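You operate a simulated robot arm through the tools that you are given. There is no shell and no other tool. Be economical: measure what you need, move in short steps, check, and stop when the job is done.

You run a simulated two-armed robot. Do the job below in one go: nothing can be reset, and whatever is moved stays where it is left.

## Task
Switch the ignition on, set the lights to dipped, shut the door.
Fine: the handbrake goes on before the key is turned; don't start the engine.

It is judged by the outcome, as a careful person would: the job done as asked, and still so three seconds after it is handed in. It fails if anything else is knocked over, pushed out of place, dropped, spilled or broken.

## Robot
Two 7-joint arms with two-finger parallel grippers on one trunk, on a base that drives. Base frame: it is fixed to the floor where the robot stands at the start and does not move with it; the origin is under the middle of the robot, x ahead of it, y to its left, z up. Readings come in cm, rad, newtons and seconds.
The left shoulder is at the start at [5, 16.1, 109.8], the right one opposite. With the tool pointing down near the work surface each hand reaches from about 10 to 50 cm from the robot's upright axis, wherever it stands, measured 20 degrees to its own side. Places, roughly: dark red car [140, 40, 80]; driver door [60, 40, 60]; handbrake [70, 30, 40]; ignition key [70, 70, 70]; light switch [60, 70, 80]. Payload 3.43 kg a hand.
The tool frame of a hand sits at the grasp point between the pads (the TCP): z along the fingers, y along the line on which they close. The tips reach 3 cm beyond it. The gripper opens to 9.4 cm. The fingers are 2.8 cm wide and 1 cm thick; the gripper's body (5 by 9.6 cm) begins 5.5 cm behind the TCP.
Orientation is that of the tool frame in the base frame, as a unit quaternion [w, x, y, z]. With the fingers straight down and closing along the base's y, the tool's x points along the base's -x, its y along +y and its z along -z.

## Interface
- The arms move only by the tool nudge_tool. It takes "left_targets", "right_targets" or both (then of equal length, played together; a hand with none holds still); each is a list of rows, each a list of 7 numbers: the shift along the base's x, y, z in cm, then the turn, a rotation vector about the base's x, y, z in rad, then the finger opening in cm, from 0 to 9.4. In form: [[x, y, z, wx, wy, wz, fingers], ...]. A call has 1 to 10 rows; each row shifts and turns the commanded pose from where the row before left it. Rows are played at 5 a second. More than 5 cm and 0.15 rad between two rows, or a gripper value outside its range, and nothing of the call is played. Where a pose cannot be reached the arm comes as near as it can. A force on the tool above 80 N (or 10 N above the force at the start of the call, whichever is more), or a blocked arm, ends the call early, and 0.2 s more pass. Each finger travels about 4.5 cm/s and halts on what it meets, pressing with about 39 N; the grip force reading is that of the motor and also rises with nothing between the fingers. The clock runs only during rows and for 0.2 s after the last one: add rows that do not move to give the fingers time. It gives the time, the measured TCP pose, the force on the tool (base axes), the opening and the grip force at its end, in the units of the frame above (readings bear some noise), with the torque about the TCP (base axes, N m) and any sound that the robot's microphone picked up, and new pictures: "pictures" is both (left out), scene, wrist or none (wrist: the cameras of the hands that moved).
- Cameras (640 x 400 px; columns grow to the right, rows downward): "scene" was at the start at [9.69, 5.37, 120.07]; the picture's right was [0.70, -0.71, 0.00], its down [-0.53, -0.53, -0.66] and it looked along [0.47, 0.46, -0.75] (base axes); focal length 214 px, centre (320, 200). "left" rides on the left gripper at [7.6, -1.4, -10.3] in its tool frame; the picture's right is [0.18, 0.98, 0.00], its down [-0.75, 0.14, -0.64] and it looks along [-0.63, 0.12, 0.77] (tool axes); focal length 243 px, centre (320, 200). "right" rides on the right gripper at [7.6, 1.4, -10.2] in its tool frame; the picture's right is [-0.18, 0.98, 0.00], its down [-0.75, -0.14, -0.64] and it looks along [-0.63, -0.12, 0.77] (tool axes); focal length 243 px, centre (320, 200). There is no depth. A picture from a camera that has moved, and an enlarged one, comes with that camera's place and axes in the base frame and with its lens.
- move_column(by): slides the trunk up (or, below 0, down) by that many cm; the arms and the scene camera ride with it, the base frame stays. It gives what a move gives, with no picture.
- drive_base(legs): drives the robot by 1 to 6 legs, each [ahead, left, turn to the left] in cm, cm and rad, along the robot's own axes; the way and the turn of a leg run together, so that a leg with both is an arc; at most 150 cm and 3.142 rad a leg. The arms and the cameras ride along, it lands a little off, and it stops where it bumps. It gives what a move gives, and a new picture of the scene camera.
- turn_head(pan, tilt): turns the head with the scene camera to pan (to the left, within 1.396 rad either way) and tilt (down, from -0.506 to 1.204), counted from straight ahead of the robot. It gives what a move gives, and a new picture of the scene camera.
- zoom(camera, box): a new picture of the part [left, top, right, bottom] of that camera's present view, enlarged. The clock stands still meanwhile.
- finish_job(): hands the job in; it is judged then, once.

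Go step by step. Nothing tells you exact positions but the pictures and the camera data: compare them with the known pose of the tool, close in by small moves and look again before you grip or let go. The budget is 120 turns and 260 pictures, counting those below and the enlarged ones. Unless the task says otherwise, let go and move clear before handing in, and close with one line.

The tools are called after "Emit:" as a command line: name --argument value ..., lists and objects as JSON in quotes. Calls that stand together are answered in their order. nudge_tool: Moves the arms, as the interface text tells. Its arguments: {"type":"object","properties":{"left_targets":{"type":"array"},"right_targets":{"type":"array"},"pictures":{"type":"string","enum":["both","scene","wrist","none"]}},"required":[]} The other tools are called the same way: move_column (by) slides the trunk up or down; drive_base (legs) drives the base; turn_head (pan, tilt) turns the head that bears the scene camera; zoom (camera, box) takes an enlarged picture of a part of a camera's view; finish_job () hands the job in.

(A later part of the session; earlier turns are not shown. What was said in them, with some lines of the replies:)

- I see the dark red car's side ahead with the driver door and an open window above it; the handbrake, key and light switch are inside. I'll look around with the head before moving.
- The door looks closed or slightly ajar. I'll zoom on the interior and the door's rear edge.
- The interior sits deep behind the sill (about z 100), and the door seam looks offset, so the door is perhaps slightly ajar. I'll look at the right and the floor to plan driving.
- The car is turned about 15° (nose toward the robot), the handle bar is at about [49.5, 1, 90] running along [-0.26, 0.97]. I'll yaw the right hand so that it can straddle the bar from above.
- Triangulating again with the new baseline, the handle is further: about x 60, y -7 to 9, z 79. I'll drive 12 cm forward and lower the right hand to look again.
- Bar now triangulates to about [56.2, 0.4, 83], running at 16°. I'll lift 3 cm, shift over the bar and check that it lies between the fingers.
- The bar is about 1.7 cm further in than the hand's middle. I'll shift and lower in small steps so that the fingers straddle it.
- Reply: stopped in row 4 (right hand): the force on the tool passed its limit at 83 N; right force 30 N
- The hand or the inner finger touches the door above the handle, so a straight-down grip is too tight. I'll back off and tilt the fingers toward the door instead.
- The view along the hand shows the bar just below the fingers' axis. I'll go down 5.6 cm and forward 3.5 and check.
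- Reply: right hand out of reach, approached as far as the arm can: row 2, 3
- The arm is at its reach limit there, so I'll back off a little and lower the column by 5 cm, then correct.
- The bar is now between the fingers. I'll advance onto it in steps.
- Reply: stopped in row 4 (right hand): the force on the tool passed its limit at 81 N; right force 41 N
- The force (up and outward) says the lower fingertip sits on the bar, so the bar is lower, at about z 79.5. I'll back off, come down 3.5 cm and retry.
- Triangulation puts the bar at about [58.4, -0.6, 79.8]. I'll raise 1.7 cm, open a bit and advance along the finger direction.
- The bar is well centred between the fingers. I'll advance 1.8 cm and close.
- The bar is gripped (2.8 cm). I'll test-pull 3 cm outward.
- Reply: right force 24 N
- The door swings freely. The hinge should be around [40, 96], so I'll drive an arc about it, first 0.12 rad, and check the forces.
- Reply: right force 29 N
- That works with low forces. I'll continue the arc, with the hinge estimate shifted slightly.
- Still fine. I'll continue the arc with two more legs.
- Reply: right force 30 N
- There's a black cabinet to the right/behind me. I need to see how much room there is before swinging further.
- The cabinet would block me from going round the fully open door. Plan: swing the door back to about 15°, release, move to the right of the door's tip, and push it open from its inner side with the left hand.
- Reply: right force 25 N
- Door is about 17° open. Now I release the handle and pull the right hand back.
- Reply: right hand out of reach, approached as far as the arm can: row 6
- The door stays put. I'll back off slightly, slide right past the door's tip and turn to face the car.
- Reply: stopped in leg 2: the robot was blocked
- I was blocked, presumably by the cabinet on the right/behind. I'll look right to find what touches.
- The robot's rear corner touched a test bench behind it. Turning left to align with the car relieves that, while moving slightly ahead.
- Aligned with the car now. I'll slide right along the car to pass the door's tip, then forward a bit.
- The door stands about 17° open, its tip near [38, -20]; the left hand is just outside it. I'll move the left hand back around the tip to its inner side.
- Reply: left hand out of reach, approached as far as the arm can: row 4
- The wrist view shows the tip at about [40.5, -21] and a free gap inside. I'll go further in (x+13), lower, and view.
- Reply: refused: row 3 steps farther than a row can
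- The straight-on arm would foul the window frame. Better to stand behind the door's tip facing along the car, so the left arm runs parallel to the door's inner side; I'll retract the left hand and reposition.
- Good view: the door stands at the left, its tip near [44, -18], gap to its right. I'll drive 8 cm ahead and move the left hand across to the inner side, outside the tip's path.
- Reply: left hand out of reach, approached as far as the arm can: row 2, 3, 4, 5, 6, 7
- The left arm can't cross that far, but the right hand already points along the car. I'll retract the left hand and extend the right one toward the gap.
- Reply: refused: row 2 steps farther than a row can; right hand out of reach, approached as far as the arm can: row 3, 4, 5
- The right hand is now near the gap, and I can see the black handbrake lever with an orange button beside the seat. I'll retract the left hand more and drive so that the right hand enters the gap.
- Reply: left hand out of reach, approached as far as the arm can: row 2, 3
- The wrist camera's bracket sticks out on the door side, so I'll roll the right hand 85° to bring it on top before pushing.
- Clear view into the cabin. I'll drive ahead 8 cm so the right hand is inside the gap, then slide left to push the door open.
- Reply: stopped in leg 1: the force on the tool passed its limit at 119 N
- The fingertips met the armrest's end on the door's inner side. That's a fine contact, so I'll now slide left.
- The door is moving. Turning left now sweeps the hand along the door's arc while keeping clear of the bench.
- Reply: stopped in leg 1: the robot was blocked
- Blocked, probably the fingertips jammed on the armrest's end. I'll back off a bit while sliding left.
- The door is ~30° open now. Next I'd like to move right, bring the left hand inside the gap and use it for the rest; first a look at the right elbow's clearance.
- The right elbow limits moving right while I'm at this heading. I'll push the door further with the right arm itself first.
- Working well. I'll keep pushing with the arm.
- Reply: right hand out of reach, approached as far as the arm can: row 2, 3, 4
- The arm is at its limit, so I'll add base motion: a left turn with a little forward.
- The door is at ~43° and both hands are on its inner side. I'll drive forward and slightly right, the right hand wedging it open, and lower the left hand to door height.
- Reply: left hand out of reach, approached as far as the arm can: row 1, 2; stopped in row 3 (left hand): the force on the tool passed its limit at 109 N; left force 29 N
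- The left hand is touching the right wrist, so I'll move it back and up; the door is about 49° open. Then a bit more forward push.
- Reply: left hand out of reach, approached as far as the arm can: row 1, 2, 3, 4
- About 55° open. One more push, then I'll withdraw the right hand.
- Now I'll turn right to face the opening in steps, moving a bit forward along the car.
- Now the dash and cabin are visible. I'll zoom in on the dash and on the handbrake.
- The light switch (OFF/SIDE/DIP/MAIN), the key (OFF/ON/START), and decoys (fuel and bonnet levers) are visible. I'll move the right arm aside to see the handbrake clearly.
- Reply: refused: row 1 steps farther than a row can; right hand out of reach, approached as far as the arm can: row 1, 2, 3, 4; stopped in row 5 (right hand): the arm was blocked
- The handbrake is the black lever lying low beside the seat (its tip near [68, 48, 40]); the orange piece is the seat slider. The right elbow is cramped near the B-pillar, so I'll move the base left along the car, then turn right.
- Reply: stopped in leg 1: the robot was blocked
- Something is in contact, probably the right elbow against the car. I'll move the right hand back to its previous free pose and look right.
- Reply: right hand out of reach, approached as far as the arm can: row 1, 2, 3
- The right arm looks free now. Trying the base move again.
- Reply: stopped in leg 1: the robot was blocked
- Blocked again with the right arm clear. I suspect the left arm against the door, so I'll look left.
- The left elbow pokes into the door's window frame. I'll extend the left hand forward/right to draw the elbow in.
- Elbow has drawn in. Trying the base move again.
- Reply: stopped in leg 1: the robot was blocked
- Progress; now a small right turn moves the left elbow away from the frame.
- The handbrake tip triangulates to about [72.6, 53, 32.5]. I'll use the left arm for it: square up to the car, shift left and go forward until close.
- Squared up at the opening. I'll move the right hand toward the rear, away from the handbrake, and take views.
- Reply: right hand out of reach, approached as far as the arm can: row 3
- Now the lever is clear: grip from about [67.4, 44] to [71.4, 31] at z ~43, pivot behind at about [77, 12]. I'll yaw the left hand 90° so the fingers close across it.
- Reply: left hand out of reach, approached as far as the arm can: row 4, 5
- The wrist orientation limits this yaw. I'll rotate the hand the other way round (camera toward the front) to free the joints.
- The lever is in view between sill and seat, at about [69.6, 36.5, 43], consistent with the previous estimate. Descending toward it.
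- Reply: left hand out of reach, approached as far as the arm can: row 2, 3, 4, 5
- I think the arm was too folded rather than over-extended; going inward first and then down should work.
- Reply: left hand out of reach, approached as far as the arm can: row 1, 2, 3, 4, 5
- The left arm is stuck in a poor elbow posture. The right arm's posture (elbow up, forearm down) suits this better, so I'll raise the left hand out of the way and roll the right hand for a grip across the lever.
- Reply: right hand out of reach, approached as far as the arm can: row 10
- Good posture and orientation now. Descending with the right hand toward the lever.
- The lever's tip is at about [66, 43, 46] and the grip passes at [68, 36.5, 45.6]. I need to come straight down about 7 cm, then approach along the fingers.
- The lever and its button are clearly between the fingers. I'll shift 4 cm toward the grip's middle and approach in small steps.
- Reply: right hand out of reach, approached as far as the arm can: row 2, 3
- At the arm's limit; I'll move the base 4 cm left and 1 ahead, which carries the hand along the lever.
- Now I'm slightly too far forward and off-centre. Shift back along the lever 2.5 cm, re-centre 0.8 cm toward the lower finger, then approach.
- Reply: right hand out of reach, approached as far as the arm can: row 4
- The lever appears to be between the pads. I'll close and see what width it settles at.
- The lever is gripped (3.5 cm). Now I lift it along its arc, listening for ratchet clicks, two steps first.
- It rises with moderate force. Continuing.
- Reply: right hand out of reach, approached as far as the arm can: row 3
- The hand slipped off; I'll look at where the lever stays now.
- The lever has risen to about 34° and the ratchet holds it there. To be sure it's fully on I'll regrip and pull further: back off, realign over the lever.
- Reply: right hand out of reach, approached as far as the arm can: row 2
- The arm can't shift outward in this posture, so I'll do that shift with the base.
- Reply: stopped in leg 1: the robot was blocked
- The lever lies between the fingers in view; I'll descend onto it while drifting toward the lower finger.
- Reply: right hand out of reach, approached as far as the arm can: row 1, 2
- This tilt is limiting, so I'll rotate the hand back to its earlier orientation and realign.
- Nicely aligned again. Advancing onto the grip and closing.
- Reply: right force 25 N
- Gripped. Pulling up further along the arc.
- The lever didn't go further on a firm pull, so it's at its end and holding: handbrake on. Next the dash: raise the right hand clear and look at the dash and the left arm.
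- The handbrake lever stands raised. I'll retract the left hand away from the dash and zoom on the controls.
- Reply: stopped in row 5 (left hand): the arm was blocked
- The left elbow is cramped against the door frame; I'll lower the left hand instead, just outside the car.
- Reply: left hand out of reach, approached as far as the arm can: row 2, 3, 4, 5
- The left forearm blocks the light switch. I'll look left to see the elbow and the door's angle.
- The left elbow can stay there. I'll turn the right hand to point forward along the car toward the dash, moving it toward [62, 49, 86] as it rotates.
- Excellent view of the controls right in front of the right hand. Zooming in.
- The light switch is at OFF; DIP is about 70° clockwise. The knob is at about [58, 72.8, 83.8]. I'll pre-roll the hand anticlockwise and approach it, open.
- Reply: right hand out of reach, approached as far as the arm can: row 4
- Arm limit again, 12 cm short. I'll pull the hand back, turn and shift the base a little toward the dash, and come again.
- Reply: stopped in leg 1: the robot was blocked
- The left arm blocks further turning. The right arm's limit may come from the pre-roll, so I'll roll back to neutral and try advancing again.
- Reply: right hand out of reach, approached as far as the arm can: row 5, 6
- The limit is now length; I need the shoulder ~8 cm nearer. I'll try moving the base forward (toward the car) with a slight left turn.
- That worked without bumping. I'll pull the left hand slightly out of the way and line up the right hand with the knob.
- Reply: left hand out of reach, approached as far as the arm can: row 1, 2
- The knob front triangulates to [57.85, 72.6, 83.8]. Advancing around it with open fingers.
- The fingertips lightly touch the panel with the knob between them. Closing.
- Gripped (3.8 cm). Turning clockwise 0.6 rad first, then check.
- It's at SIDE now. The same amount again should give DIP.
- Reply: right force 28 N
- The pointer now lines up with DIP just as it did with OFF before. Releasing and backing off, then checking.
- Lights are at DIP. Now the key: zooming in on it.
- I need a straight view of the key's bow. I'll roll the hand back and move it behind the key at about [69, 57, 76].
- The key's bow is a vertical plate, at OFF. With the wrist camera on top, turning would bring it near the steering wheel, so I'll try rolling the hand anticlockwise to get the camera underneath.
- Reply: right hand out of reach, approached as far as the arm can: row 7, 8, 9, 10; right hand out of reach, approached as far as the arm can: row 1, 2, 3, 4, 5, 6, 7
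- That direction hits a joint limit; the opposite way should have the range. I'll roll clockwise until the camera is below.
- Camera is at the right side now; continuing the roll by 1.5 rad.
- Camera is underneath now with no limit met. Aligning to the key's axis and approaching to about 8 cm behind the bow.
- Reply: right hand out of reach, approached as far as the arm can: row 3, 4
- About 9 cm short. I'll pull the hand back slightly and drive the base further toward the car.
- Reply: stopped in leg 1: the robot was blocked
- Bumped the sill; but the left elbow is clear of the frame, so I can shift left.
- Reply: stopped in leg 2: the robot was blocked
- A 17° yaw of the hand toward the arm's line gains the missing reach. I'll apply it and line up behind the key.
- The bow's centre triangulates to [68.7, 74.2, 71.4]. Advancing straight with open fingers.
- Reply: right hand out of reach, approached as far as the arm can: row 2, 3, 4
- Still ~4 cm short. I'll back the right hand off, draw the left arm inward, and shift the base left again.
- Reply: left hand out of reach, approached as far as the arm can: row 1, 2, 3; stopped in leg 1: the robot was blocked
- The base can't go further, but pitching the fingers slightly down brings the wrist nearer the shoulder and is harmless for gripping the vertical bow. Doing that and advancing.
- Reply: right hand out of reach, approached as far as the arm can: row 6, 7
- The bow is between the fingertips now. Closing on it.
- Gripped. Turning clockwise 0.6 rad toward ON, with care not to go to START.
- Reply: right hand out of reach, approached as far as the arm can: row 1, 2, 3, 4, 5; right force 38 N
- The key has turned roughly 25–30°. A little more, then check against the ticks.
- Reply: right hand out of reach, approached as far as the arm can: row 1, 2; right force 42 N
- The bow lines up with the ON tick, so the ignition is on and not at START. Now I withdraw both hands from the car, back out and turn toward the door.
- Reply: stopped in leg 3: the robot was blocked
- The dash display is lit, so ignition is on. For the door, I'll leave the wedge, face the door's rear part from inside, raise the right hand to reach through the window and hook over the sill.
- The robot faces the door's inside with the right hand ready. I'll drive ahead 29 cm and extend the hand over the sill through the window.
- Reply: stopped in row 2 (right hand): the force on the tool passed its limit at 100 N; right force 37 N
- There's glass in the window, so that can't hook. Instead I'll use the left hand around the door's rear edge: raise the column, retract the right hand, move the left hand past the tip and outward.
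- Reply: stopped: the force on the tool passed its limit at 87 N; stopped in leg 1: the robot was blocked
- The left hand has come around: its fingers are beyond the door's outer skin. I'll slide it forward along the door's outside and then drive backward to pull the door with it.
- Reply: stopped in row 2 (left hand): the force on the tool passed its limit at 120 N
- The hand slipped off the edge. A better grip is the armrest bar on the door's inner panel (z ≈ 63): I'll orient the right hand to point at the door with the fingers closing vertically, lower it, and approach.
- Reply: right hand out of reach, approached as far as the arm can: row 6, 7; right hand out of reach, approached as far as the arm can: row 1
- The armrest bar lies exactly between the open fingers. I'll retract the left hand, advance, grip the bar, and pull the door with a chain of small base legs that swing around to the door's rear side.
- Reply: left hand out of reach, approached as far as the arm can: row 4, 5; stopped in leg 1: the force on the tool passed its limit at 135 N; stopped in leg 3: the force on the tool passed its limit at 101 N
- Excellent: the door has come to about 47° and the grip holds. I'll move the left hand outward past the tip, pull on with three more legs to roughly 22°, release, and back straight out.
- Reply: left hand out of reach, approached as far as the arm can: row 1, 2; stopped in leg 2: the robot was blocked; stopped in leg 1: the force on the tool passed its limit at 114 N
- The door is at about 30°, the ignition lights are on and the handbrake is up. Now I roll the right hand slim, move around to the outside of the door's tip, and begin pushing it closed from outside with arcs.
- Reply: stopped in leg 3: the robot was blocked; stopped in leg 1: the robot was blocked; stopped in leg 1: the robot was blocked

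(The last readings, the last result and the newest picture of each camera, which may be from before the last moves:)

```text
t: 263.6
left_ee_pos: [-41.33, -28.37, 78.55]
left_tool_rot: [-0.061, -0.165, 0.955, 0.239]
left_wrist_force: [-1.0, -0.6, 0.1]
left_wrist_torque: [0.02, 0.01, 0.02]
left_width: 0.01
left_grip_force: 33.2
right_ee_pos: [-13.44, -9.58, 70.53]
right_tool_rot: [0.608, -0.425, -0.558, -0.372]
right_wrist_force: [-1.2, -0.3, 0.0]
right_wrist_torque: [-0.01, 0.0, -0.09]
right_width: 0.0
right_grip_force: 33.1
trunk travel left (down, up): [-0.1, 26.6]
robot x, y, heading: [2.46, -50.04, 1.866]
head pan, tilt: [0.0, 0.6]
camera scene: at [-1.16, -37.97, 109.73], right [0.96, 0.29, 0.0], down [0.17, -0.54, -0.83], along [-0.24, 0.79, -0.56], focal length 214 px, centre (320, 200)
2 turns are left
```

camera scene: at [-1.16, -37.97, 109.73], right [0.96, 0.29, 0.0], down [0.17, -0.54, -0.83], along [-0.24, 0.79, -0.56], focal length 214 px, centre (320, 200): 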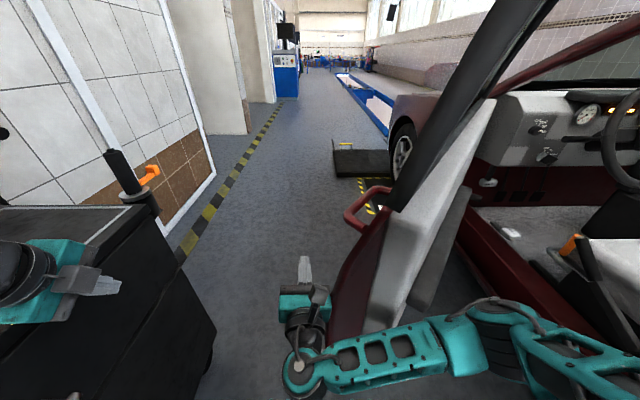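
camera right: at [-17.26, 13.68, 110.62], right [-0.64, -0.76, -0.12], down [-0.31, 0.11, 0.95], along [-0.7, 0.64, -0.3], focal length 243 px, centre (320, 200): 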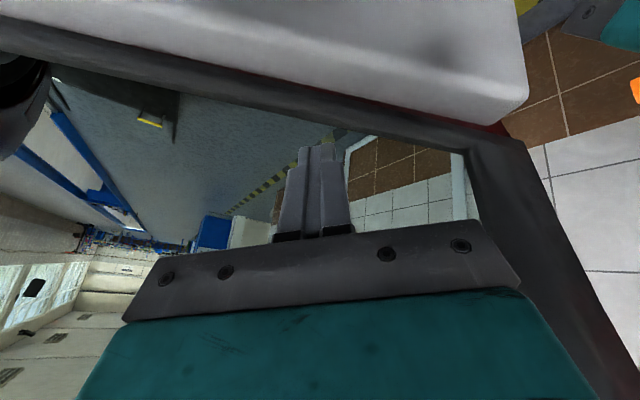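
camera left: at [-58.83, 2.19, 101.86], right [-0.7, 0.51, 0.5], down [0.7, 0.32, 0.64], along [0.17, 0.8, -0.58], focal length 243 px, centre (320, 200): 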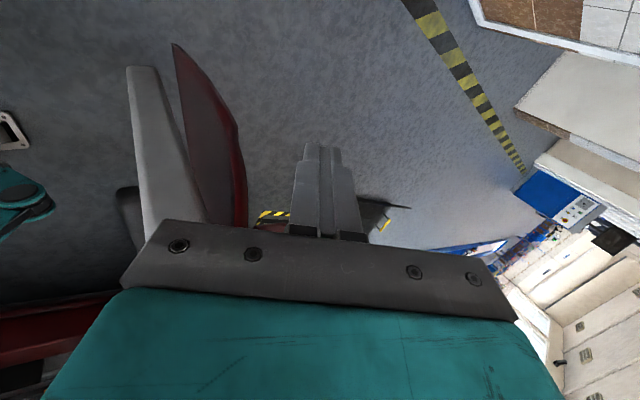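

Only one more manoeuvring turn remains, so I'll chain it: back off slightly, sweep the right hand against the door's outside by turning right, follow up with the base, press it shut with the arm, then withdraw.

Emit:
drive_base --legs '[[-5, 0, 0]]'

Emit:
drive_base --legs '[[0, 0, -0.3]]'

Emit:
drive_base --legs '[[0, 0, -0.27]]'

Emit:
drive_base --legs '[[11.7, -19.6, 0]]'

Emit:
drive_base --legs '[[0, 0, -0.4]]'

Emit:
drive_base --legs '[[5.6, -0.6, 0]]'

Emit:
nudge_tool --right_targets '[[2.5, 0.7, 0, 0, 0, 0, 0], [2.5, 0.7, 0, 0, 0, 0, 0], [2.5, 0.7, 0, 0, 0, 0, 0], [2.5, 0.7, 0, 0, 0, 0, 0], [2.5, 0.7, 0, 0, 0, 0, 0], [2.5, 0.7, 0, 0, 0, 0, 0], [2.5, 0.7, 0, 0, 0, 0, 0]]' --pictures "none"

Emit:
nudge_tool --right_targets '[[2.5, 0.7, 0, 0, 0, 0, 0], [2.5, 0.7, 0, 0, 0, 0, 0], [2.5, 0.7, 0, 0, 0, 0, 0], [2.5, 0.7, 0, 0, 0, 0, 0], [2.5, 0.7, 0, 0, 0, 0, 0]]' --pictures "none"

Emit:
drive_base --legs '[[2, 0, -0.15]]'

Emit:
nudge_tool --right_targets '[[2.5, 0.7, 0, 0, 0, 0, 0], [2.5, 0.7, 0, 0, 0, 0, 0], [2.5, 0.7, 0, 0, 0, 0, 0], [2.5, 0.7, 0, 0, 0, 0, 0]]' --pictures "none"

Emit:
drive_base --legs '[[8, 4, 0]]'

```text
t: 264.5
left_ee_pos: [-39.91, -33.07, 78.69]
left_tool_rot: [-0.061, -0.166, 0.955, 0.24]
left_wrist_force: [0.5, 0.0, -0.5]
left_wrist_torque: [0.0, -0.03, 0.03]
left_width: 0.0
left_grip_force: 32.5
right_ee_pos: [-12.05, -14.46, 70.61]
right_tool_rot: [0.608, -0.426, -0.557, -0.373]
right_wrist_force: [0.3, -0.5, -0.9]
right_wrist_torque: [0.0, 0.03, -0.03]
right_width: 0.0
right_grip_force: 33.0
trunk travel left (down, up): [-0.1, 26.6]
robot x, y, heading: [3.92, -54.96, 1.867]
head pan, tilt: [0.0, 0.6]
camera scene: at [0.31, -42.71, 109.73], right [0.96, 0.29, 0.0], down [0.16, -0.54, -0.83], along [-0.24, 0.79, -0.56], focal length 214 px, centre (320, 200)
```

scene: 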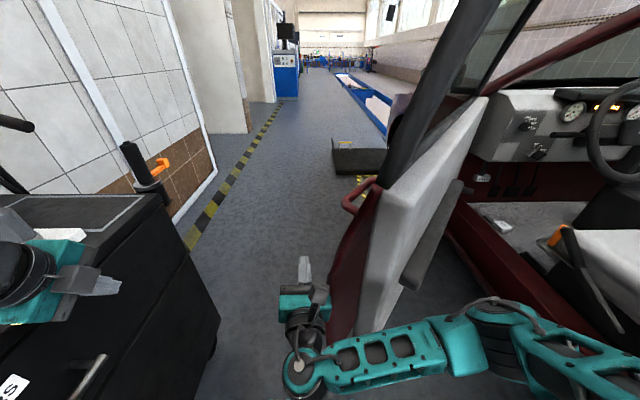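

```text
t: 265.8
left_ee_pos: [-33.06, -22.83, 78.65]
left_tool_rot: [-0.03, -0.044, 0.968, 0.246]
left_wrist_force: [0.2, -0.4, -0.7]
left_wrist_torque: [-0.01, 0.01, -0.06]
left_width: 0.01
left_grip_force: 33.3
right_ee_pos: [-1.76, -12.31, 70.37]
right_tool_rot: [0.557, -0.492, -0.504, -0.44]
right_wrist_force: [-0.3, -2.7, 0.3]
right_wrist_torque: [0.02, 0.0, -0.15]
right_width: 0.0
right_grip_force: 33.4
trunk travel left (down, up): [-0.1, 26.6]
robot x, y, heading: [4.37, -54.51, 1.607]
head pan, tilt: [0.0, 0.6]
stopped in leg 1: the robot was blocked; the commanded pose is now the measured one
camera scene: at [3.51, -42.26, 109.73], right [1.0, 0.04, 0.0], down [0.02, -0.56, -0.83], along [-0.03, 0.82, -0.56], focal length 214 px, centre (320, 200)
```

scene: 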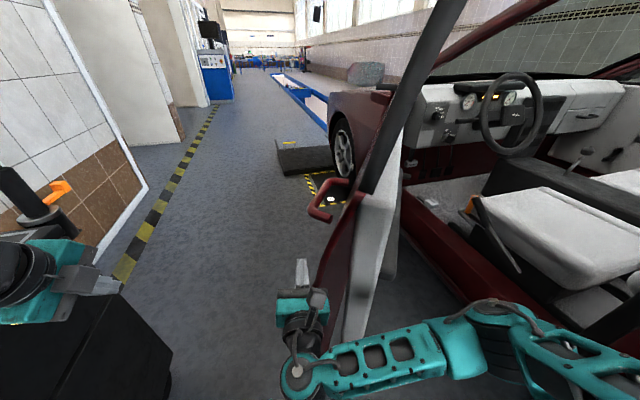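

```text
t: 266.8
left_ee_pos: [-29.02, -18.88, 78.76]
left_tool_rot: [-0.017, 0.013, 0.969, 0.247]
left_wrist_force: [-0.3, -0.3, -0.5]
left_wrist_torque: [0.02, -0.02, 0.0]
left_width: 0.0
left_grip_force: 33.3
right_ee_pos: [2.42, -13.03, 69.99]
right_tool_rot: [0.534, -0.521, -0.48, -0.462]
right_wrist_force: [0.8, -2.6, 0.0]
right_wrist_torque: [0.06, -0.04, -0.11]
right_width: 0.01
right_grip_force: 33.6
trunk travel left (down, up): [-0.1, 26.6]
robot x, y, heading: [3.94, -55.1, 1.489]
head pan, tilt: [0.0, 0.6]
stopped in leg 1: the robot was blocked; the commanded pose is now the measured one
camera scene: at [4.95, -42.38, 109.74], right [1.0, -0.07, 0.0], down [-0.04, -0.56, -0.83], along [0.06, 0.82, -0.56], focal length 214 px, centre (320, 200)
```

scene: 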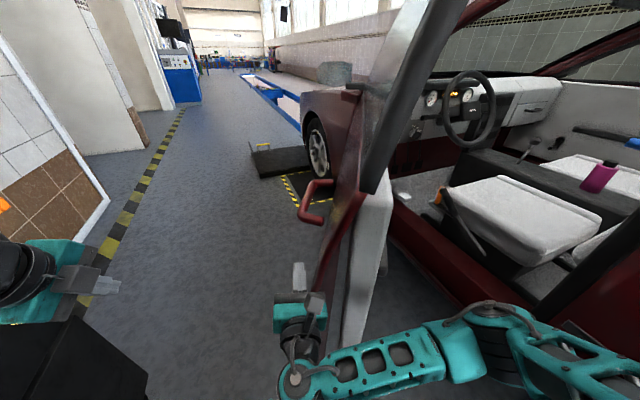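

```text
t: 267.6
left_ee_pos: [-28.3, -18.46, 78.71]
left_tool_rot: [-0.016, 0.011, 0.969, 0.247]
left_wrist_force: [0.3, 0.2, 0.1]
left_wrist_torque: [0.0, -0.01, 0.03]
left_width: 0.0
left_grip_force: 33.2
right_ee_pos: [2.76, -13.14, 70.16]
right_tool_rot: [0.537, -0.519, -0.485, -0.455]
right_wrist_force: [0.0, -1.3, -0.3]
right_wrist_torque: [0.01, -0.03, -0.13]
right_width: 0.0
right_grip_force: 32.8
trunk travel left (down, up): [-0.1, 26.6]
robot x, y, heading: [4.82, -54.41, 1.497]
head pan, tilt: [0.0, 0.6]
stopped in leg 1: the robot was blocked; the commanded pose is now the measured one
camera scene: at [5.74, -42.0, 109.72], right [1.0, -0.07, 0.0], down [-0.04, -0.56, -0.83], along [0.06, 0.82, -0.56], focal length 214 px, centre (320, 200)
```

scene: 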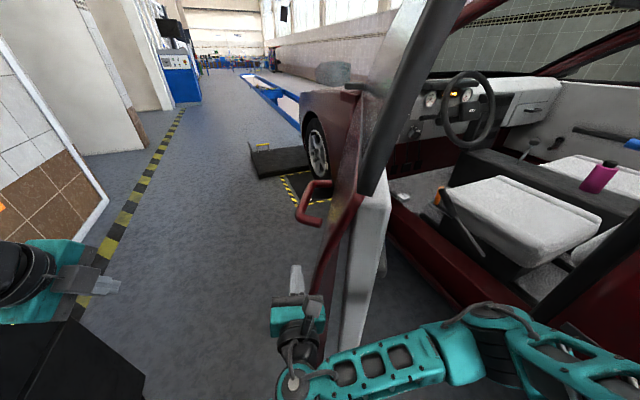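

```text
t: 268.6
left_ee_pos: [-25.32, -15.92, 78.81]
left_tool_rot: [-0.007, 0.05, 0.968, 0.247]
left_wrist_force: [0.0, 0.2, 0.3]
left_wrist_torque: [-0.01, 0.03, 0.0]
left_width: 0.0
left_grip_force: 32.9
right_ee_pos: [5.79, -13.43, 70.03]
right_tool_rot: [-0.52, 0.539, 0.466, 0.472]
right_wrist_force: [0.1, -0.4, -0.3]
right_wrist_torque: [0.01, -0.02, 0.01]
right_width: 0.0
right_grip_force: 32.8
trunk travel left (down, up): [-0.1, 26.6]
robot x, y, heading: [4.88, -54.43, 1.419]
head pan, tilt: [0.0, 0.6]
stopped in leg 1: the robot was blocked; the commanded pose is now the measured one
camera scene: at [6.75, -42.13, 109.73], right [0.99, -0.15, 0.0], down [-0.09, -0.56, -0.83], along [0.13, 0.82, -0.56], focal length 214 px, centre (320, 200)
```

scene: 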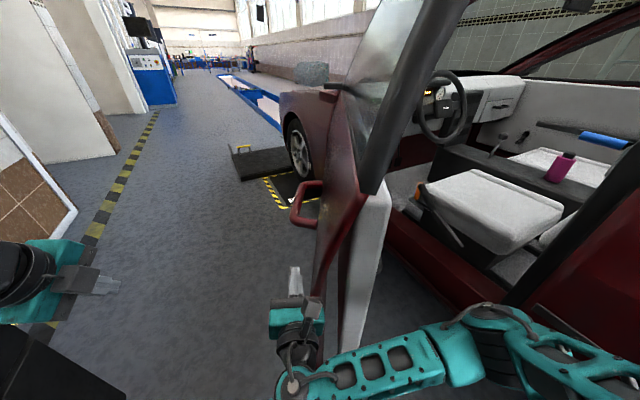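

```text
t: 269.4
left_ee_pos: [-25.27, -15.18, 78.61]
left_tool_rot: [-0.007, 0.05, 0.968, 0.248]
left_wrist_force: [-0.5, -0.3, -0.1]
left_wrist_torque: [0.0, -0.04, 0.01]
left_width: 0.0
left_grip_force: 33.1
right_ee_pos: [5.32, -13.42, 69.86]
right_tool_rot: [-0.523, 0.537, 0.47, 0.466]
right_wrist_force: [-0.6, -6.0, 3.3]
right_wrist_torque: [-0.06, -0.22, -0.38]
right_width: 0.0
right_grip_force: 33.0
trunk travel left (down, up): [-0.1, 26.6]
robot x, y, heading: [4.83, -54.09, 1.415]
head pan, tilt: [0.0, 0.6]
stopped in leg 1: the robot was blocked; the commanded pose is now the measured one
camera scene: at [6.96, -41.38, 109.72], right [0.99, -0.15, 0.0], down [-0.09, -0.56, -0.83], along [0.13, 0.82, -0.56], focal length 214 px, centre (320, 200)
```

scene: 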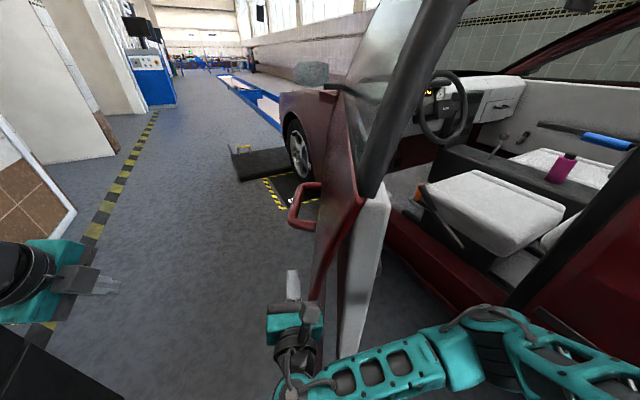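

```text
t: 269.8
left_ee_pos: [-25.18, -15.38, 78.67]
left_tool_rot: [-0.007, 0.05, 0.967, 0.248]
left_wrist_force: [-0.7, -0.3, 0.1]
left_wrist_torque: [0.03, -0.01, 0.02]
left_width: 0.0
left_grip_force: 32.6
right_ee_pos: [7.05, -14.1, 69.58]
right_tool_rot: [-0.527, 0.537, 0.478, 0.453]
right_wrist_force: [-5.3, -18.5, 3.8]
right_wrist_torque: [0.15, -0.25, -1.32]
right_width: 0.02
right_grip_force: 33.2
trunk travel left (down, up): [-0.1, 26.6]
robot x, y, heading: [5.01, -53.82, 1.411]
head pan, tilt: [0.0, 0.6]
stopped in row 2 (right hand): the force on the tool passed its limit at 96 N (the readings are from after the stop); the commanded pose is now the measured one
```

```text
t: 270.2
left_ee_pos: [-25.25, -15.42, 78.77]
left_tool_rot: [-0.007, 0.05, 0.967, 0.249]
left_wrist_force: [-0.2, 1.3, -0.1]
left_wrist_torque: [-0.01, -0.03, 0.01]
left_width: 0.01
left_grip_force: 33.5
right_ee_pos: [8.45, -14.41, 69.41]
right_tool_rot: [-0.529, 0.537, 0.483, 0.445]
right_wrist_force: [-4.8, -20.0, 4.9]
right_wrist_torque: [0.18, -0.26, -1.33]
right_width: 0.0
right_grip_force: 32.3
trunk travel left (down, up): [-0.1, 26.6]
robot x, y, heading: [4.95, -54.22, 1.418]
head pan, tilt: [0.0, 0.6]
stopped in row 2 (right hand): the force on the tool passed its limit at 96 N (the readings are from after the stop); the commanded pose is now the measured one
```

```text
t: 271.1
left_ee_pos: [-23.97, -14.05, 78.62]
left_tool_rot: [-0.003, 0.066, 0.966, 0.248]
left_wrist_force: [0.4, -0.1, 0.2]
left_wrist_torque: [0.04, -0.06, 0.0]
left_width: 0.0
left_grip_force: 32.8
right_ee_pos: [9.66, -14.49, 69.4]
right_tool_rot: [-0.523, 0.546, 0.475, 0.45]
right_wrist_force: [0.3, -4.8, 2.8]
right_wrist_torque: [-0.04, -0.11, -0.32]
right_width: 0.0
right_grip_force: 33.0
trunk travel left (down, up): [-0.1, 26.6]
robot x, y, heading: [5.13, -53.59, 1.383]
head pan, tilt: [0.0, 0.6]
stopped in leg 1: the robot was blocked; the commanded pose is now the measured one
camera scene: at [7.37, -41.32, 109.73], right [0.98, -0.19, 0.0], down [-0.11, -0.55, -0.83], along [0.16, 0.81, -0.56], focal length 214 px, centre (320, 200)
```

scene: 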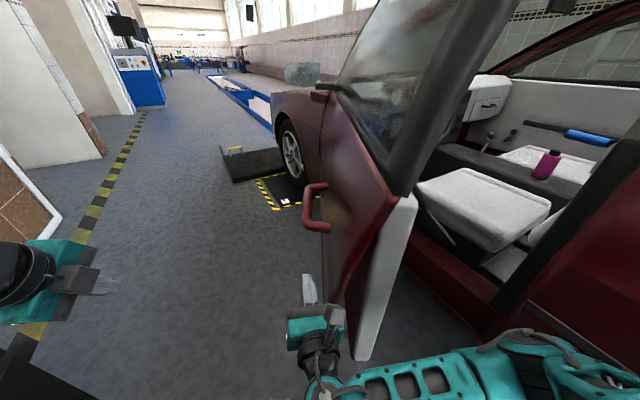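

```text
t: 271.5
left_ee_pos: [-23.92, -14.29, 78.74]
left_tool_rot: [-0.003, 0.066, 0.966, 0.249]
left_wrist_force: [0.1, -0.5, -1.0]
left_wrist_torque: [0.0, -0.05, -0.04]
left_width: 0.0
left_grip_force: 33.1
right_ee_pos: [11.39, -14.87, 69.11]
right_tool_rot: [-0.527, 0.545, 0.482, 0.44]
right_wrist_force: [-4.3, -22.1, 6.0]
right_wrist_torque: [0.13, -0.38, -1.42]
right_width: 0.0
right_grip_force: 32.6
trunk travel left (down, up): [-0.1, 26.6]
robot x, y, heading: [4.85, -53.45, 1.382]
head pan, tilt: [0.0, 0.6]
stopped in row 2 (right hand): the force on the tool passed its limit at 95 N (the readings are from after the stop); the commanded pose is now the measured one
```

```text
t: 272.3
left_ee_pos: [-24.16, -13.43, 78.7]
left_tool_rot: [-0.003, 0.065, 0.967, 0.248]
left_wrist_force: [-0.5, 0.6, 0.5]
left_wrist_torque: [0.01, 0.0, 0.03]
left_width: 0.0
left_grip_force: 32.7
right_ee_pos: [10.76, -14.95, 69.03]
right_tool_rot: [-0.528, 0.545, 0.483, 0.436]
right_wrist_force: [-3.8, -10.4, 5.4]
right_wrist_torque: [-0.11, -0.39, -0.68]
right_width: 0.0
right_grip_force: 33.6
trunk travel left (down, up): [-0.1, 26.6]
robot x, y, heading: [4.61, -53.29, 1.378]
head pan, tilt: [0.0, 0.6]
stopped in leg 1: the robot was blocked; the commanded pose is now the measured one
camera scene: at [7.09, -40.75, 109.72], right [0.98, -0.19, 0.0], down [-0.11, -0.55, -0.83], along [0.16, 0.81, -0.56], focal length 214 px, centre (320, 200)
```

scene: 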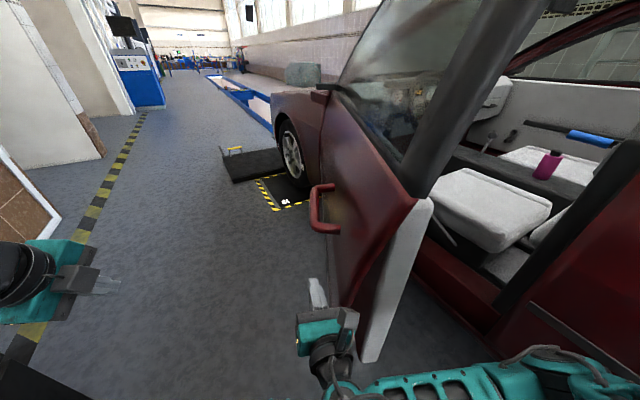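

Emit:
nudge_tool --right_targets '[[-2.5, -0.7, 0, 0, 0, 0, 0], [-2.5, -0.7, 0, 0, 0, 0, 0], [-2.5, -0.7, 0, 0, 0, 0, 0], [0, 0, 0, 0, 0, 0, 0]]' --pictures "none"

Emit:
drive_base --legs '[[-8, 0, 0]]'

```text
t: 273.3
left_ee_pos: [-24.14, -13.32, 78.65]
left_tool_rot: [-0.003, 0.066, 0.967, 0.247]
left_wrist_force: [0.3, 0.5, -0.2]
left_wrist_torque: [-0.01, -0.02, 0.0]
left_width: 0.0
left_grip_force: 33.4
right_ee_pos: [3.6, -16.9, 69.14]
right_tool_rot: [-0.526, 0.547, 0.483, 0.437]
right_wrist_force: [0.0, -0.3, 0.6]
right_wrist_torque: [0.0, 0.04, -0.01]
right_width: 0.0
right_grip_force: 32.9
trunk travel left (down, up): [-0.1, 26.6]
robot x, y, heading: [4.16, -53.14, 1.377]
head pan, tilt: [0.0, 0.6]
```

```text
t: 274.3
left_ee_pos: [-25.61, -21.02, 78.68]
left_tool_rot: [-0.002, 0.067, 0.966, 0.248]
left_wrist_force: [0.2, 0.1, 0.1]
left_wrist_torque: [0.01, 0.01, 0.03]
left_width: 0.02
left_grip_force: 32.9
right_ee_pos: [2.07, -24.47, 69.03]
right_tool_rot: [-0.527, 0.546, 0.484, 0.435]
right_wrist_force: [0.5, 0.5, -0.3]
right_wrist_torque: [0.01, -0.01, -0.01]
right_width: 0.01
right_grip_force: 32.8
trunk travel left (down, up): [-0.1, 26.6]
robot x, y, heading: [3.3, -60.92, 1.38]
head pan, tilt: [0.0, 0.6]
camera scene: at [5.62, -48.36, 109.73], right [0.98, -0.19, 0.0], down [-0.11, -0.55, -0.83], along [0.16, 0.81, -0.56], focal length 214 px, centre (320, 200)
1 turns are left
```

scene: 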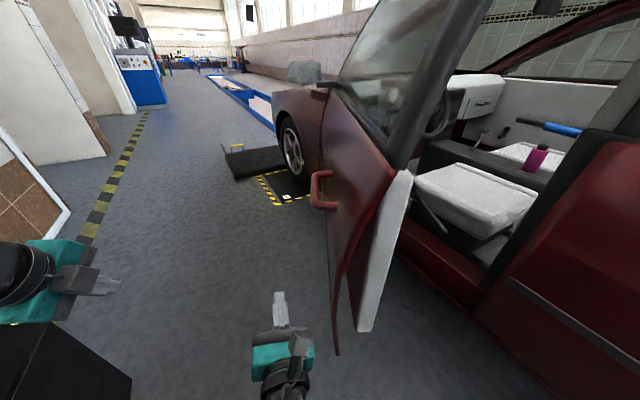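

The door is still about 20° open and this is the last turn, so I'll chain one more push. The left hand sweeps the door's outside as I turn to face the car, then presses it shut as I drive ahead. After that I withdraw and hand in.

Emit:
nudge_tool --right_targets '[[-0.7, -3.4, 0, 0, 0, 0, 0], [-0.7, -3.4, 0, 0, 0, 0, 0], [-0.7, -3.4, 0, 0, 0, 0, 0], [0, 0, 0, 0, 0, 0, 0]]' --pictures "none"

Emit:
drive_base --legs '[[0, 0, -0.56]]'

Emit:
drive_base --legs '[[4.1, 6.9, -0.558]]'

Emit:
drive_base --legs '[[0, 18, 0]]'

Emit:
drive_base --legs '[[14, 0, 0]]'

Emit:
drive_base --legs '[[12, 0, 0]]'

Emit:
drive_base --legs '[[8, 0, 0]]'

Emit:
drive_base --legs '[[6, 0, 0]]'

Emit:
drive_base --legs '[[6, 0, 0]]'

Emit:
drive_base --legs '[[5, 0, 0]]'

```text
t: 275.1
left_ee_pos: [-25.54, -20.96, 78.54]
left_tool_rot: [-0.003, 0.067, 0.967, 0.248]
left_wrist_force: [0.1, 0.0, 0.1]
left_wrist_torque: [-0.02, 0.02, 0.0]
left_width: 0.0
left_grip_force: 32.6
right_ee_pos: [1.96, -28.08, 73.42]
right_tool_rot: [0.559, -0.483, -0.444, -0.507]
right_wrist_force: [-0.1, -0.6, 0.5]
right_wrist_torque: [0.01, -0.03, -0.02]
right_width: 0.0
right_grip_force: 33.5
trunk travel left (down, up): [-0.1, 26.6]
robot x, y, heading: [3.1, -60.93, 1.379]
head pan, tilt: [0.0, 0.6]
stopped in row 4 (right hand): the arm was blocked; the commanded pose is now the measured one
```

```text
t: 277.1
left_ee_pos: [-0.48, -11.9, 78.65]
left_tool_rot: [0.064, 0.328, 0.912, 0.238]
left_wrist_force: [-0.2, 0.2, -0.4]
left_wrist_torque: [0.0, 0.02, 0.01]
left_width: 0.0
left_grip_force: 33.0
right_ee_pos: [19.33, -32.45, 73.42]
right_tool_rot: [-0.401, 0.585, 0.296, 0.64]
right_wrist_force: [0.3, 0.5, -0.1]
right_wrist_torque: [0.0, -0.01, 0.0]
right_width: 0.0
right_grip_force: 32.6
trunk travel left (down, up): [-0.1, 26.6]
robot x, y, heading: [2.89, -60.88, 0.828]
head pan, tilt: [0.0, 0.6]
camera scene: at [11.86, -51.51, 109.73], right [0.74, -0.68, 0.0], down [-0.38, -0.42, -0.83], along [0.56, 0.61, -0.56], focal length 214 px, centre (320, 200)
```

scene: 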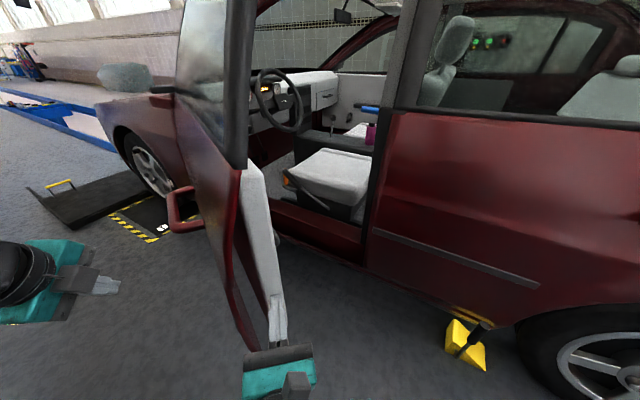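

```text
t: 279.1
left_ee_pos: [26.03, -9.58, 78.69]
left_tool_rot: [0.128, 0.567, 0.786, 0.212]
left_wrist_force: [-0.2, -0.3, 0.1]
left_wrist_torque: [-0.03, -0.02, -0.01]
left_width: 0.02
left_grip_force: 33.1
right_ee_pos: [31.83, -37.43, 73.45]
right_tool_rot: [-0.208, 0.644, 0.123, 0.726]
right_wrist_force: [-0.4, 0.1, 0.3]
right_wrist_torque: [-0.02, -0.01, -0.02]
right_width: 0.0
right_grip_force: 33.2
trunk travel left (down, up): [-0.1, 26.6]
robot x, y, heading: [3.0, -53.18, 0.263]
head pan, tilt: [0.0, 0.6]
camera scene: at [15.5, -49.7, 109.73], right [0.26, -0.96, 0.0], down [-0.54, -0.15, -0.83], along [0.8, 0.22, -0.56], focal length 214 px, centre (320, 200)
```

scene: 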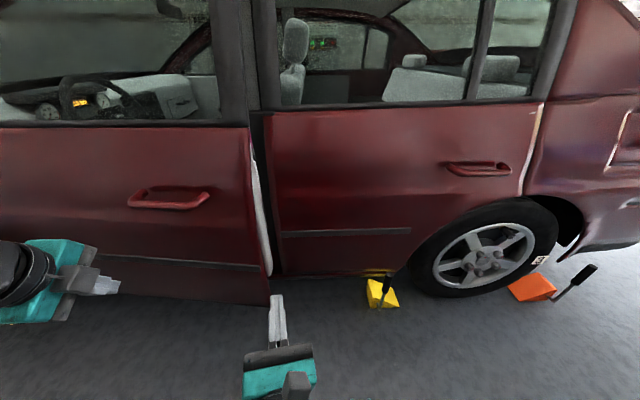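

```text
t: 281.3
left_ee_pos: [21.25, 7.78, 78.65]
left_tool_rot: [0.128, 0.567, 0.786, 0.212]
left_wrist_force: [-0.2, -0.2, -0.4]
left_wrist_torque: [0.06, 0.0, 0.02]
left_width: 0.0
left_grip_force: 32.5
right_ee_pos: [27.07, -20.24, 73.4]
right_tool_rot: [-0.208, 0.644, 0.123, 0.726]
right_wrist_force: [0.0, -0.1, -0.2]
right_wrist_torque: [0.01, 0.0, -0.02]
right_width: 0.0
right_grip_force: 32.9
trunk travel left (down, up): [-0.1, 26.6]
robot x, y, heading: [-2.02, -35.55, 0.269]
head pan, tilt: [0.0, 0.6]
camera scene: at [10.75, -32.33, 109.73], right [0.26, -0.96, 0.0], down [-0.55, -0.15, -0.83], along [0.8, 0.22, -0.56], focal length 214 px, centre (320, 200)
```

scene: 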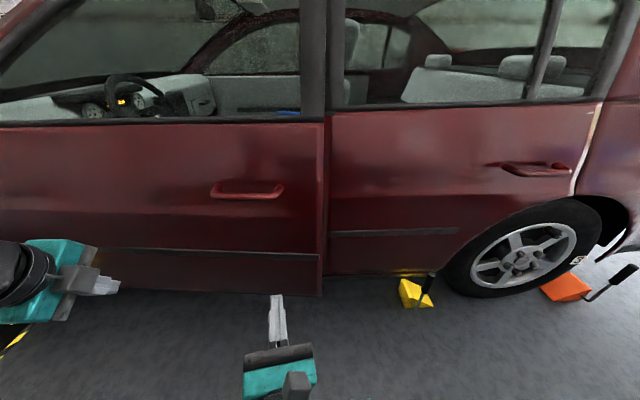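

```text
t: 282.6
left_ee_pos: [34.56, 11.43, 78.62]
left_tool_rot: [0.129, 0.566, 0.787, 0.211]
left_wrist_force: [0.3, 0.2, -0.4]
left_wrist_torque: [0.0, -0.01, 0.01]
left_width: 0.01
left_grip_force: 33.2
right_ee_pos: [40.52, -16.45, 73.58]
right_tool_rot: [-0.209, 0.644, 0.123, 0.726]
right_wrist_force: [0.4, 0.0, -0.2]
right_wrist_torque: [-0.01, 0.01, 0.01]
right_width: 0.0
right_grip_force: 33.0
trunk travel left (down, up): [-0.1, 26.6]
robot x, y, heading: [11.82, -32.05, 0.269]
head pan, tilt: [0.0, 0.6]
camera scene: at [24.18, -28.62, 109.73], right [0.27, -0.96, 0.0], down [-0.54, -0.15, -0.83], along [0.8, 0.22, -0.56], focal length 214 px, centre (320, 200)
```

scene: 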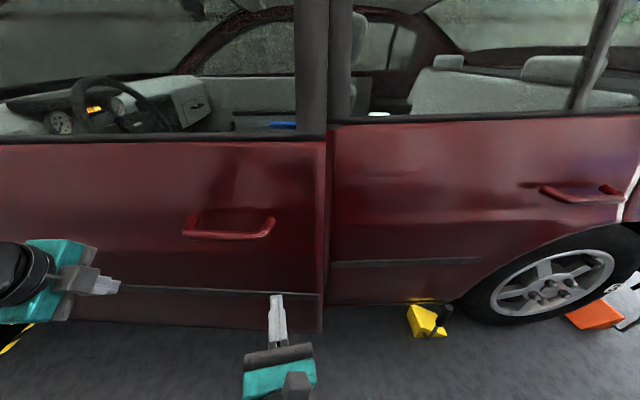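

```text
t: 283.8
left_ee_pos: [46.1, 14.66, 78.73]
left_tool_rot: [0.128, 0.568, 0.785, 0.212]
left_wrist_force: [-0.7, -0.1, -1.3]
left_wrist_torque: [0.01, 0.03, 0.0]
left_width: 0.0
left_grip_force: 33.9
right_ee_pos: [51.99, -13.34, 73.39]
right_tool_rot: [-0.207, 0.644, 0.122, 0.726]
right_wrist_force: [-0.9, 0.0, -0.2]
right_wrist_torque: [0.03, 0.02, 0.0]
right_width: 0.0
right_grip_force: 33.2
trunk travel left (down, up): [-0.1, 26.6]
robot x, y, heading: [22.6, -29.23, 0.267]
head pan, tilt: [0.0, 0.6]
camera scene: at [35.64, -25.53, 109.73], right [0.26, -0.96, 0.0], down [-0.55, -0.15, -0.83], along [0.8, 0.22, -0.56], focal length 214 px, centre (320, 200)
```

scene: 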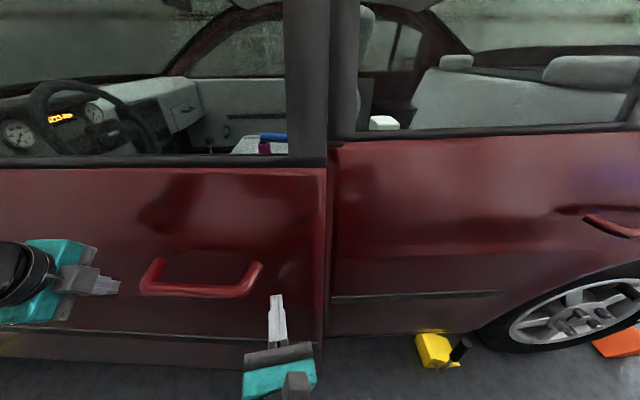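

```text
t: 284.9
left_ee_pos: [53.8, 16.79, 78.68]
left_tool_rot: [0.128, 0.566, 0.786, 0.212]
left_wrist_force: [0.4, 0.0, 0.6]
left_wrist_torque: [0.0, 0.03, 0.01]
left_width: 0.0
left_grip_force: 33.1
right_ee_pos: [59.62, -11.37, 73.52]
right_tool_rot: [-0.208, 0.644, 0.123, 0.726]
right_wrist_force: [-0.2, -0.2, -0.4]
right_wrist_torque: [0.01, -0.03, 0.0]
right_width: 0.01
right_grip_force: 32.9
trunk travel left (down, up): [-0.1, 26.6]
robot x, y, heading: [30.71, -26.45, 0.267]
head pan, tilt: [0.0, 0.6]
camera scene: at [43.24, -23.44, 109.73], right [0.26, -0.96, 0.0], down [-0.55, -0.15, -0.83], along [0.8, 0.22, -0.56], focal length 214 px, centre (320, 200)
```

scene: 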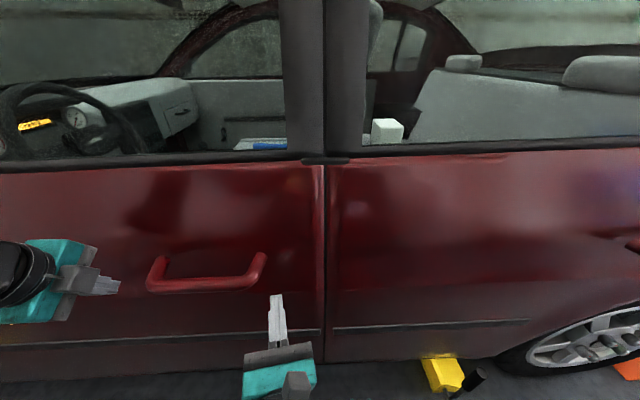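

```text
t: 285.7
left_ee_pos: [54.78, 16.95, 78.54]
left_tool_rot: [0.122, 0.566, 0.788, 0.208]
left_wrist_force: [-9.9, -3.3, 8.1]
left_wrist_torque: [-0.12, 0.02, -0.11]
left_width: 0.0
left_grip_force: 33.0
right_ee_pos: [61.15, -10.8, 73.49]
right_tool_rot: [-0.208, 0.644, 0.124, 0.726]
right_wrist_force: [0.3, 0.5, 0.2]
right_wrist_torque: [-0.01, 0.0, -0.02]
right_width: 0.0
right_grip_force: 32.9
trunk travel left (down, up): [-0.1, 26.6]
robot x, y, heading: [32.39, -26.03, 0.269]
head pan, tilt: [0.0, 0.6]
stopped in leg 1: the force on the tool passed its limit at 87 N (the readings are from after the stop); the commanded pose is now the measured one
camera scene: at [44.8, -23.02, 109.71], right [0.27, -0.96, 0.0], down [-0.54, -0.15, -0.83], along [0.8, 0.22, -0.56], focal length 214 px, centre (320, 200)
```

scene: 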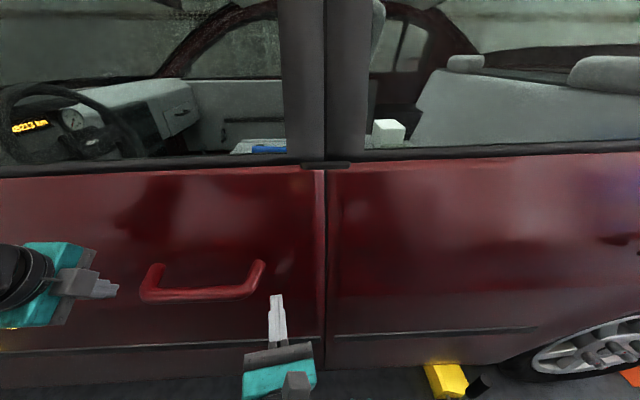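

```text
t: 286.5
left_ee_pos: [54.86, 16.75, 78.3]
left_tool_rot: [0.111, 0.566, 0.792, 0.199]
left_wrist_force: [-13.7, -5.8, 13.1]
left_wrist_torque: [-0.19, 0.03, -0.18]
left_width: 0.0
left_grip_force: 32.9
right_ee_pos: [62.29, -10.41, 73.42]
right_tool_rot: [-0.209, 0.643, 0.124, 0.726]
right_wrist_force: [-0.4, -0.7, 0.0]
right_wrist_torque: [0.0, 0.02, 0.0]
right_width: 0.0
right_grip_force: 32.9
trunk travel left (down, up): [-0.1, 26.6]
robot x, y, heading: [33.39, -25.78, 0.271]
head pan, tilt: [0.0, 0.6]
stopped in leg 1: the force on the tool passed its limit at 112 N (the readings are from after the stop); the commanded pose is now the measured one
camera scene: at [45.86, -22.7, 109.7], right [0.27, -0.96, 0.0], down [-0.54, -0.15, -0.83], along [0.8, 0.22, -0.56], focal length 214 px, centre (320, 200)
```

scene: 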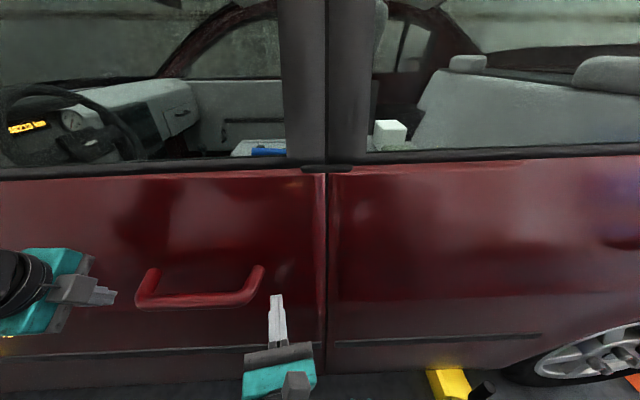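

```text
t: 287.3
left_ee_pos: [54.78, 16.94, 78.0]
left_tool_rot: [0.106, 0.564, 0.796, 0.193]
left_wrist_force: [0.2, -0.1, -0.8]
left_wrist_torque: [-0.02, 0.0, 0.02]
left_width: 0.0
left_grip_force: 32.7
right_ee_pos: [62.39, -10.24, 73.63]
right_tool_rot: [-0.209, 0.642, 0.126, 0.726]
right_wrist_force: [-70.3, -31.5, 1.8]
right_wrist_torque: [-0.3, 0.61, -0.5]
right_width: 0.01
right_grip_force: 32.5
trunk travel left (down, up): [-0.1, 26.6]
robot x, y, heading: [34.32, -25.84, 0.275]
head pan, tilt: [0.0, 0.6]
stopped in leg 1: the force on the tool passed its limit at 292 N (the readings are from after the stop); the commanded pose is now the measured one
camera scene: at [46.21, -22.65, 109.79], right [0.27, -0.96, 0.0], down [-0.54, -0.15, -0.83], along [0.8, 0.22, -0.56], focal length 214 px, centre (320, 200)
```

scene: 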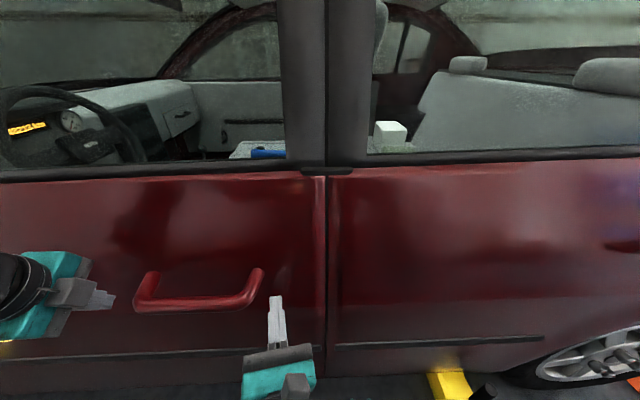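

Emit:
drive_base --legs '[[-12, 0, 0]]'

Emit:
finish_job

```text
t: 288.5
left_ee_pos: [43.63, 13.72, 77.81]
left_tool_rot: [0.105, 0.564, 0.796, 0.193]
left_wrist_force: [0.4, 0.7, 0.8]
left_wrist_torque: [0.02, 0.0, -0.01]
left_width: 0.01
left_grip_force: 32.7
right_ee_pos: [51.23, -13.49, 73.37]
right_tool_rot: [-0.208, 0.645, 0.124, 0.725]
right_wrist_force: [-0.2, 0.9, -0.2]
right_wrist_torque: [0.04, 0.0, 0.02]
right_width: 0.0
right_grip_force: 33.1
trunk travel left (down, up): [-0.1, 26.6]
robot x, y, heading: [22.46, -28.93, 0.273]
head pan, tilt: [0.0, 0.6]
camera scene: at [35.06, -25.69, 109.73], right [0.27, -0.96, 0.0], down [-0.54, -0.15, -0.83], along [0.79, 0.22, -0.56], focal length 214 px, centre (320, 200)
```

scene: 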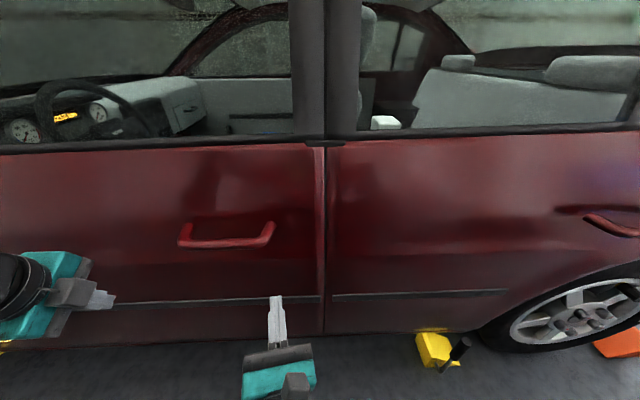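

```text
The job is handed in.
```

The job is handed in: the handbrake went on before the key, the key is at ON with the engine not started, the lights are on dipped, and the door is pushed shut. In the last picture the door looks flush with the rear panel, but I heard no latch click. The robot's base bumped the test bench once, gently, and I saw nothing knocked over.
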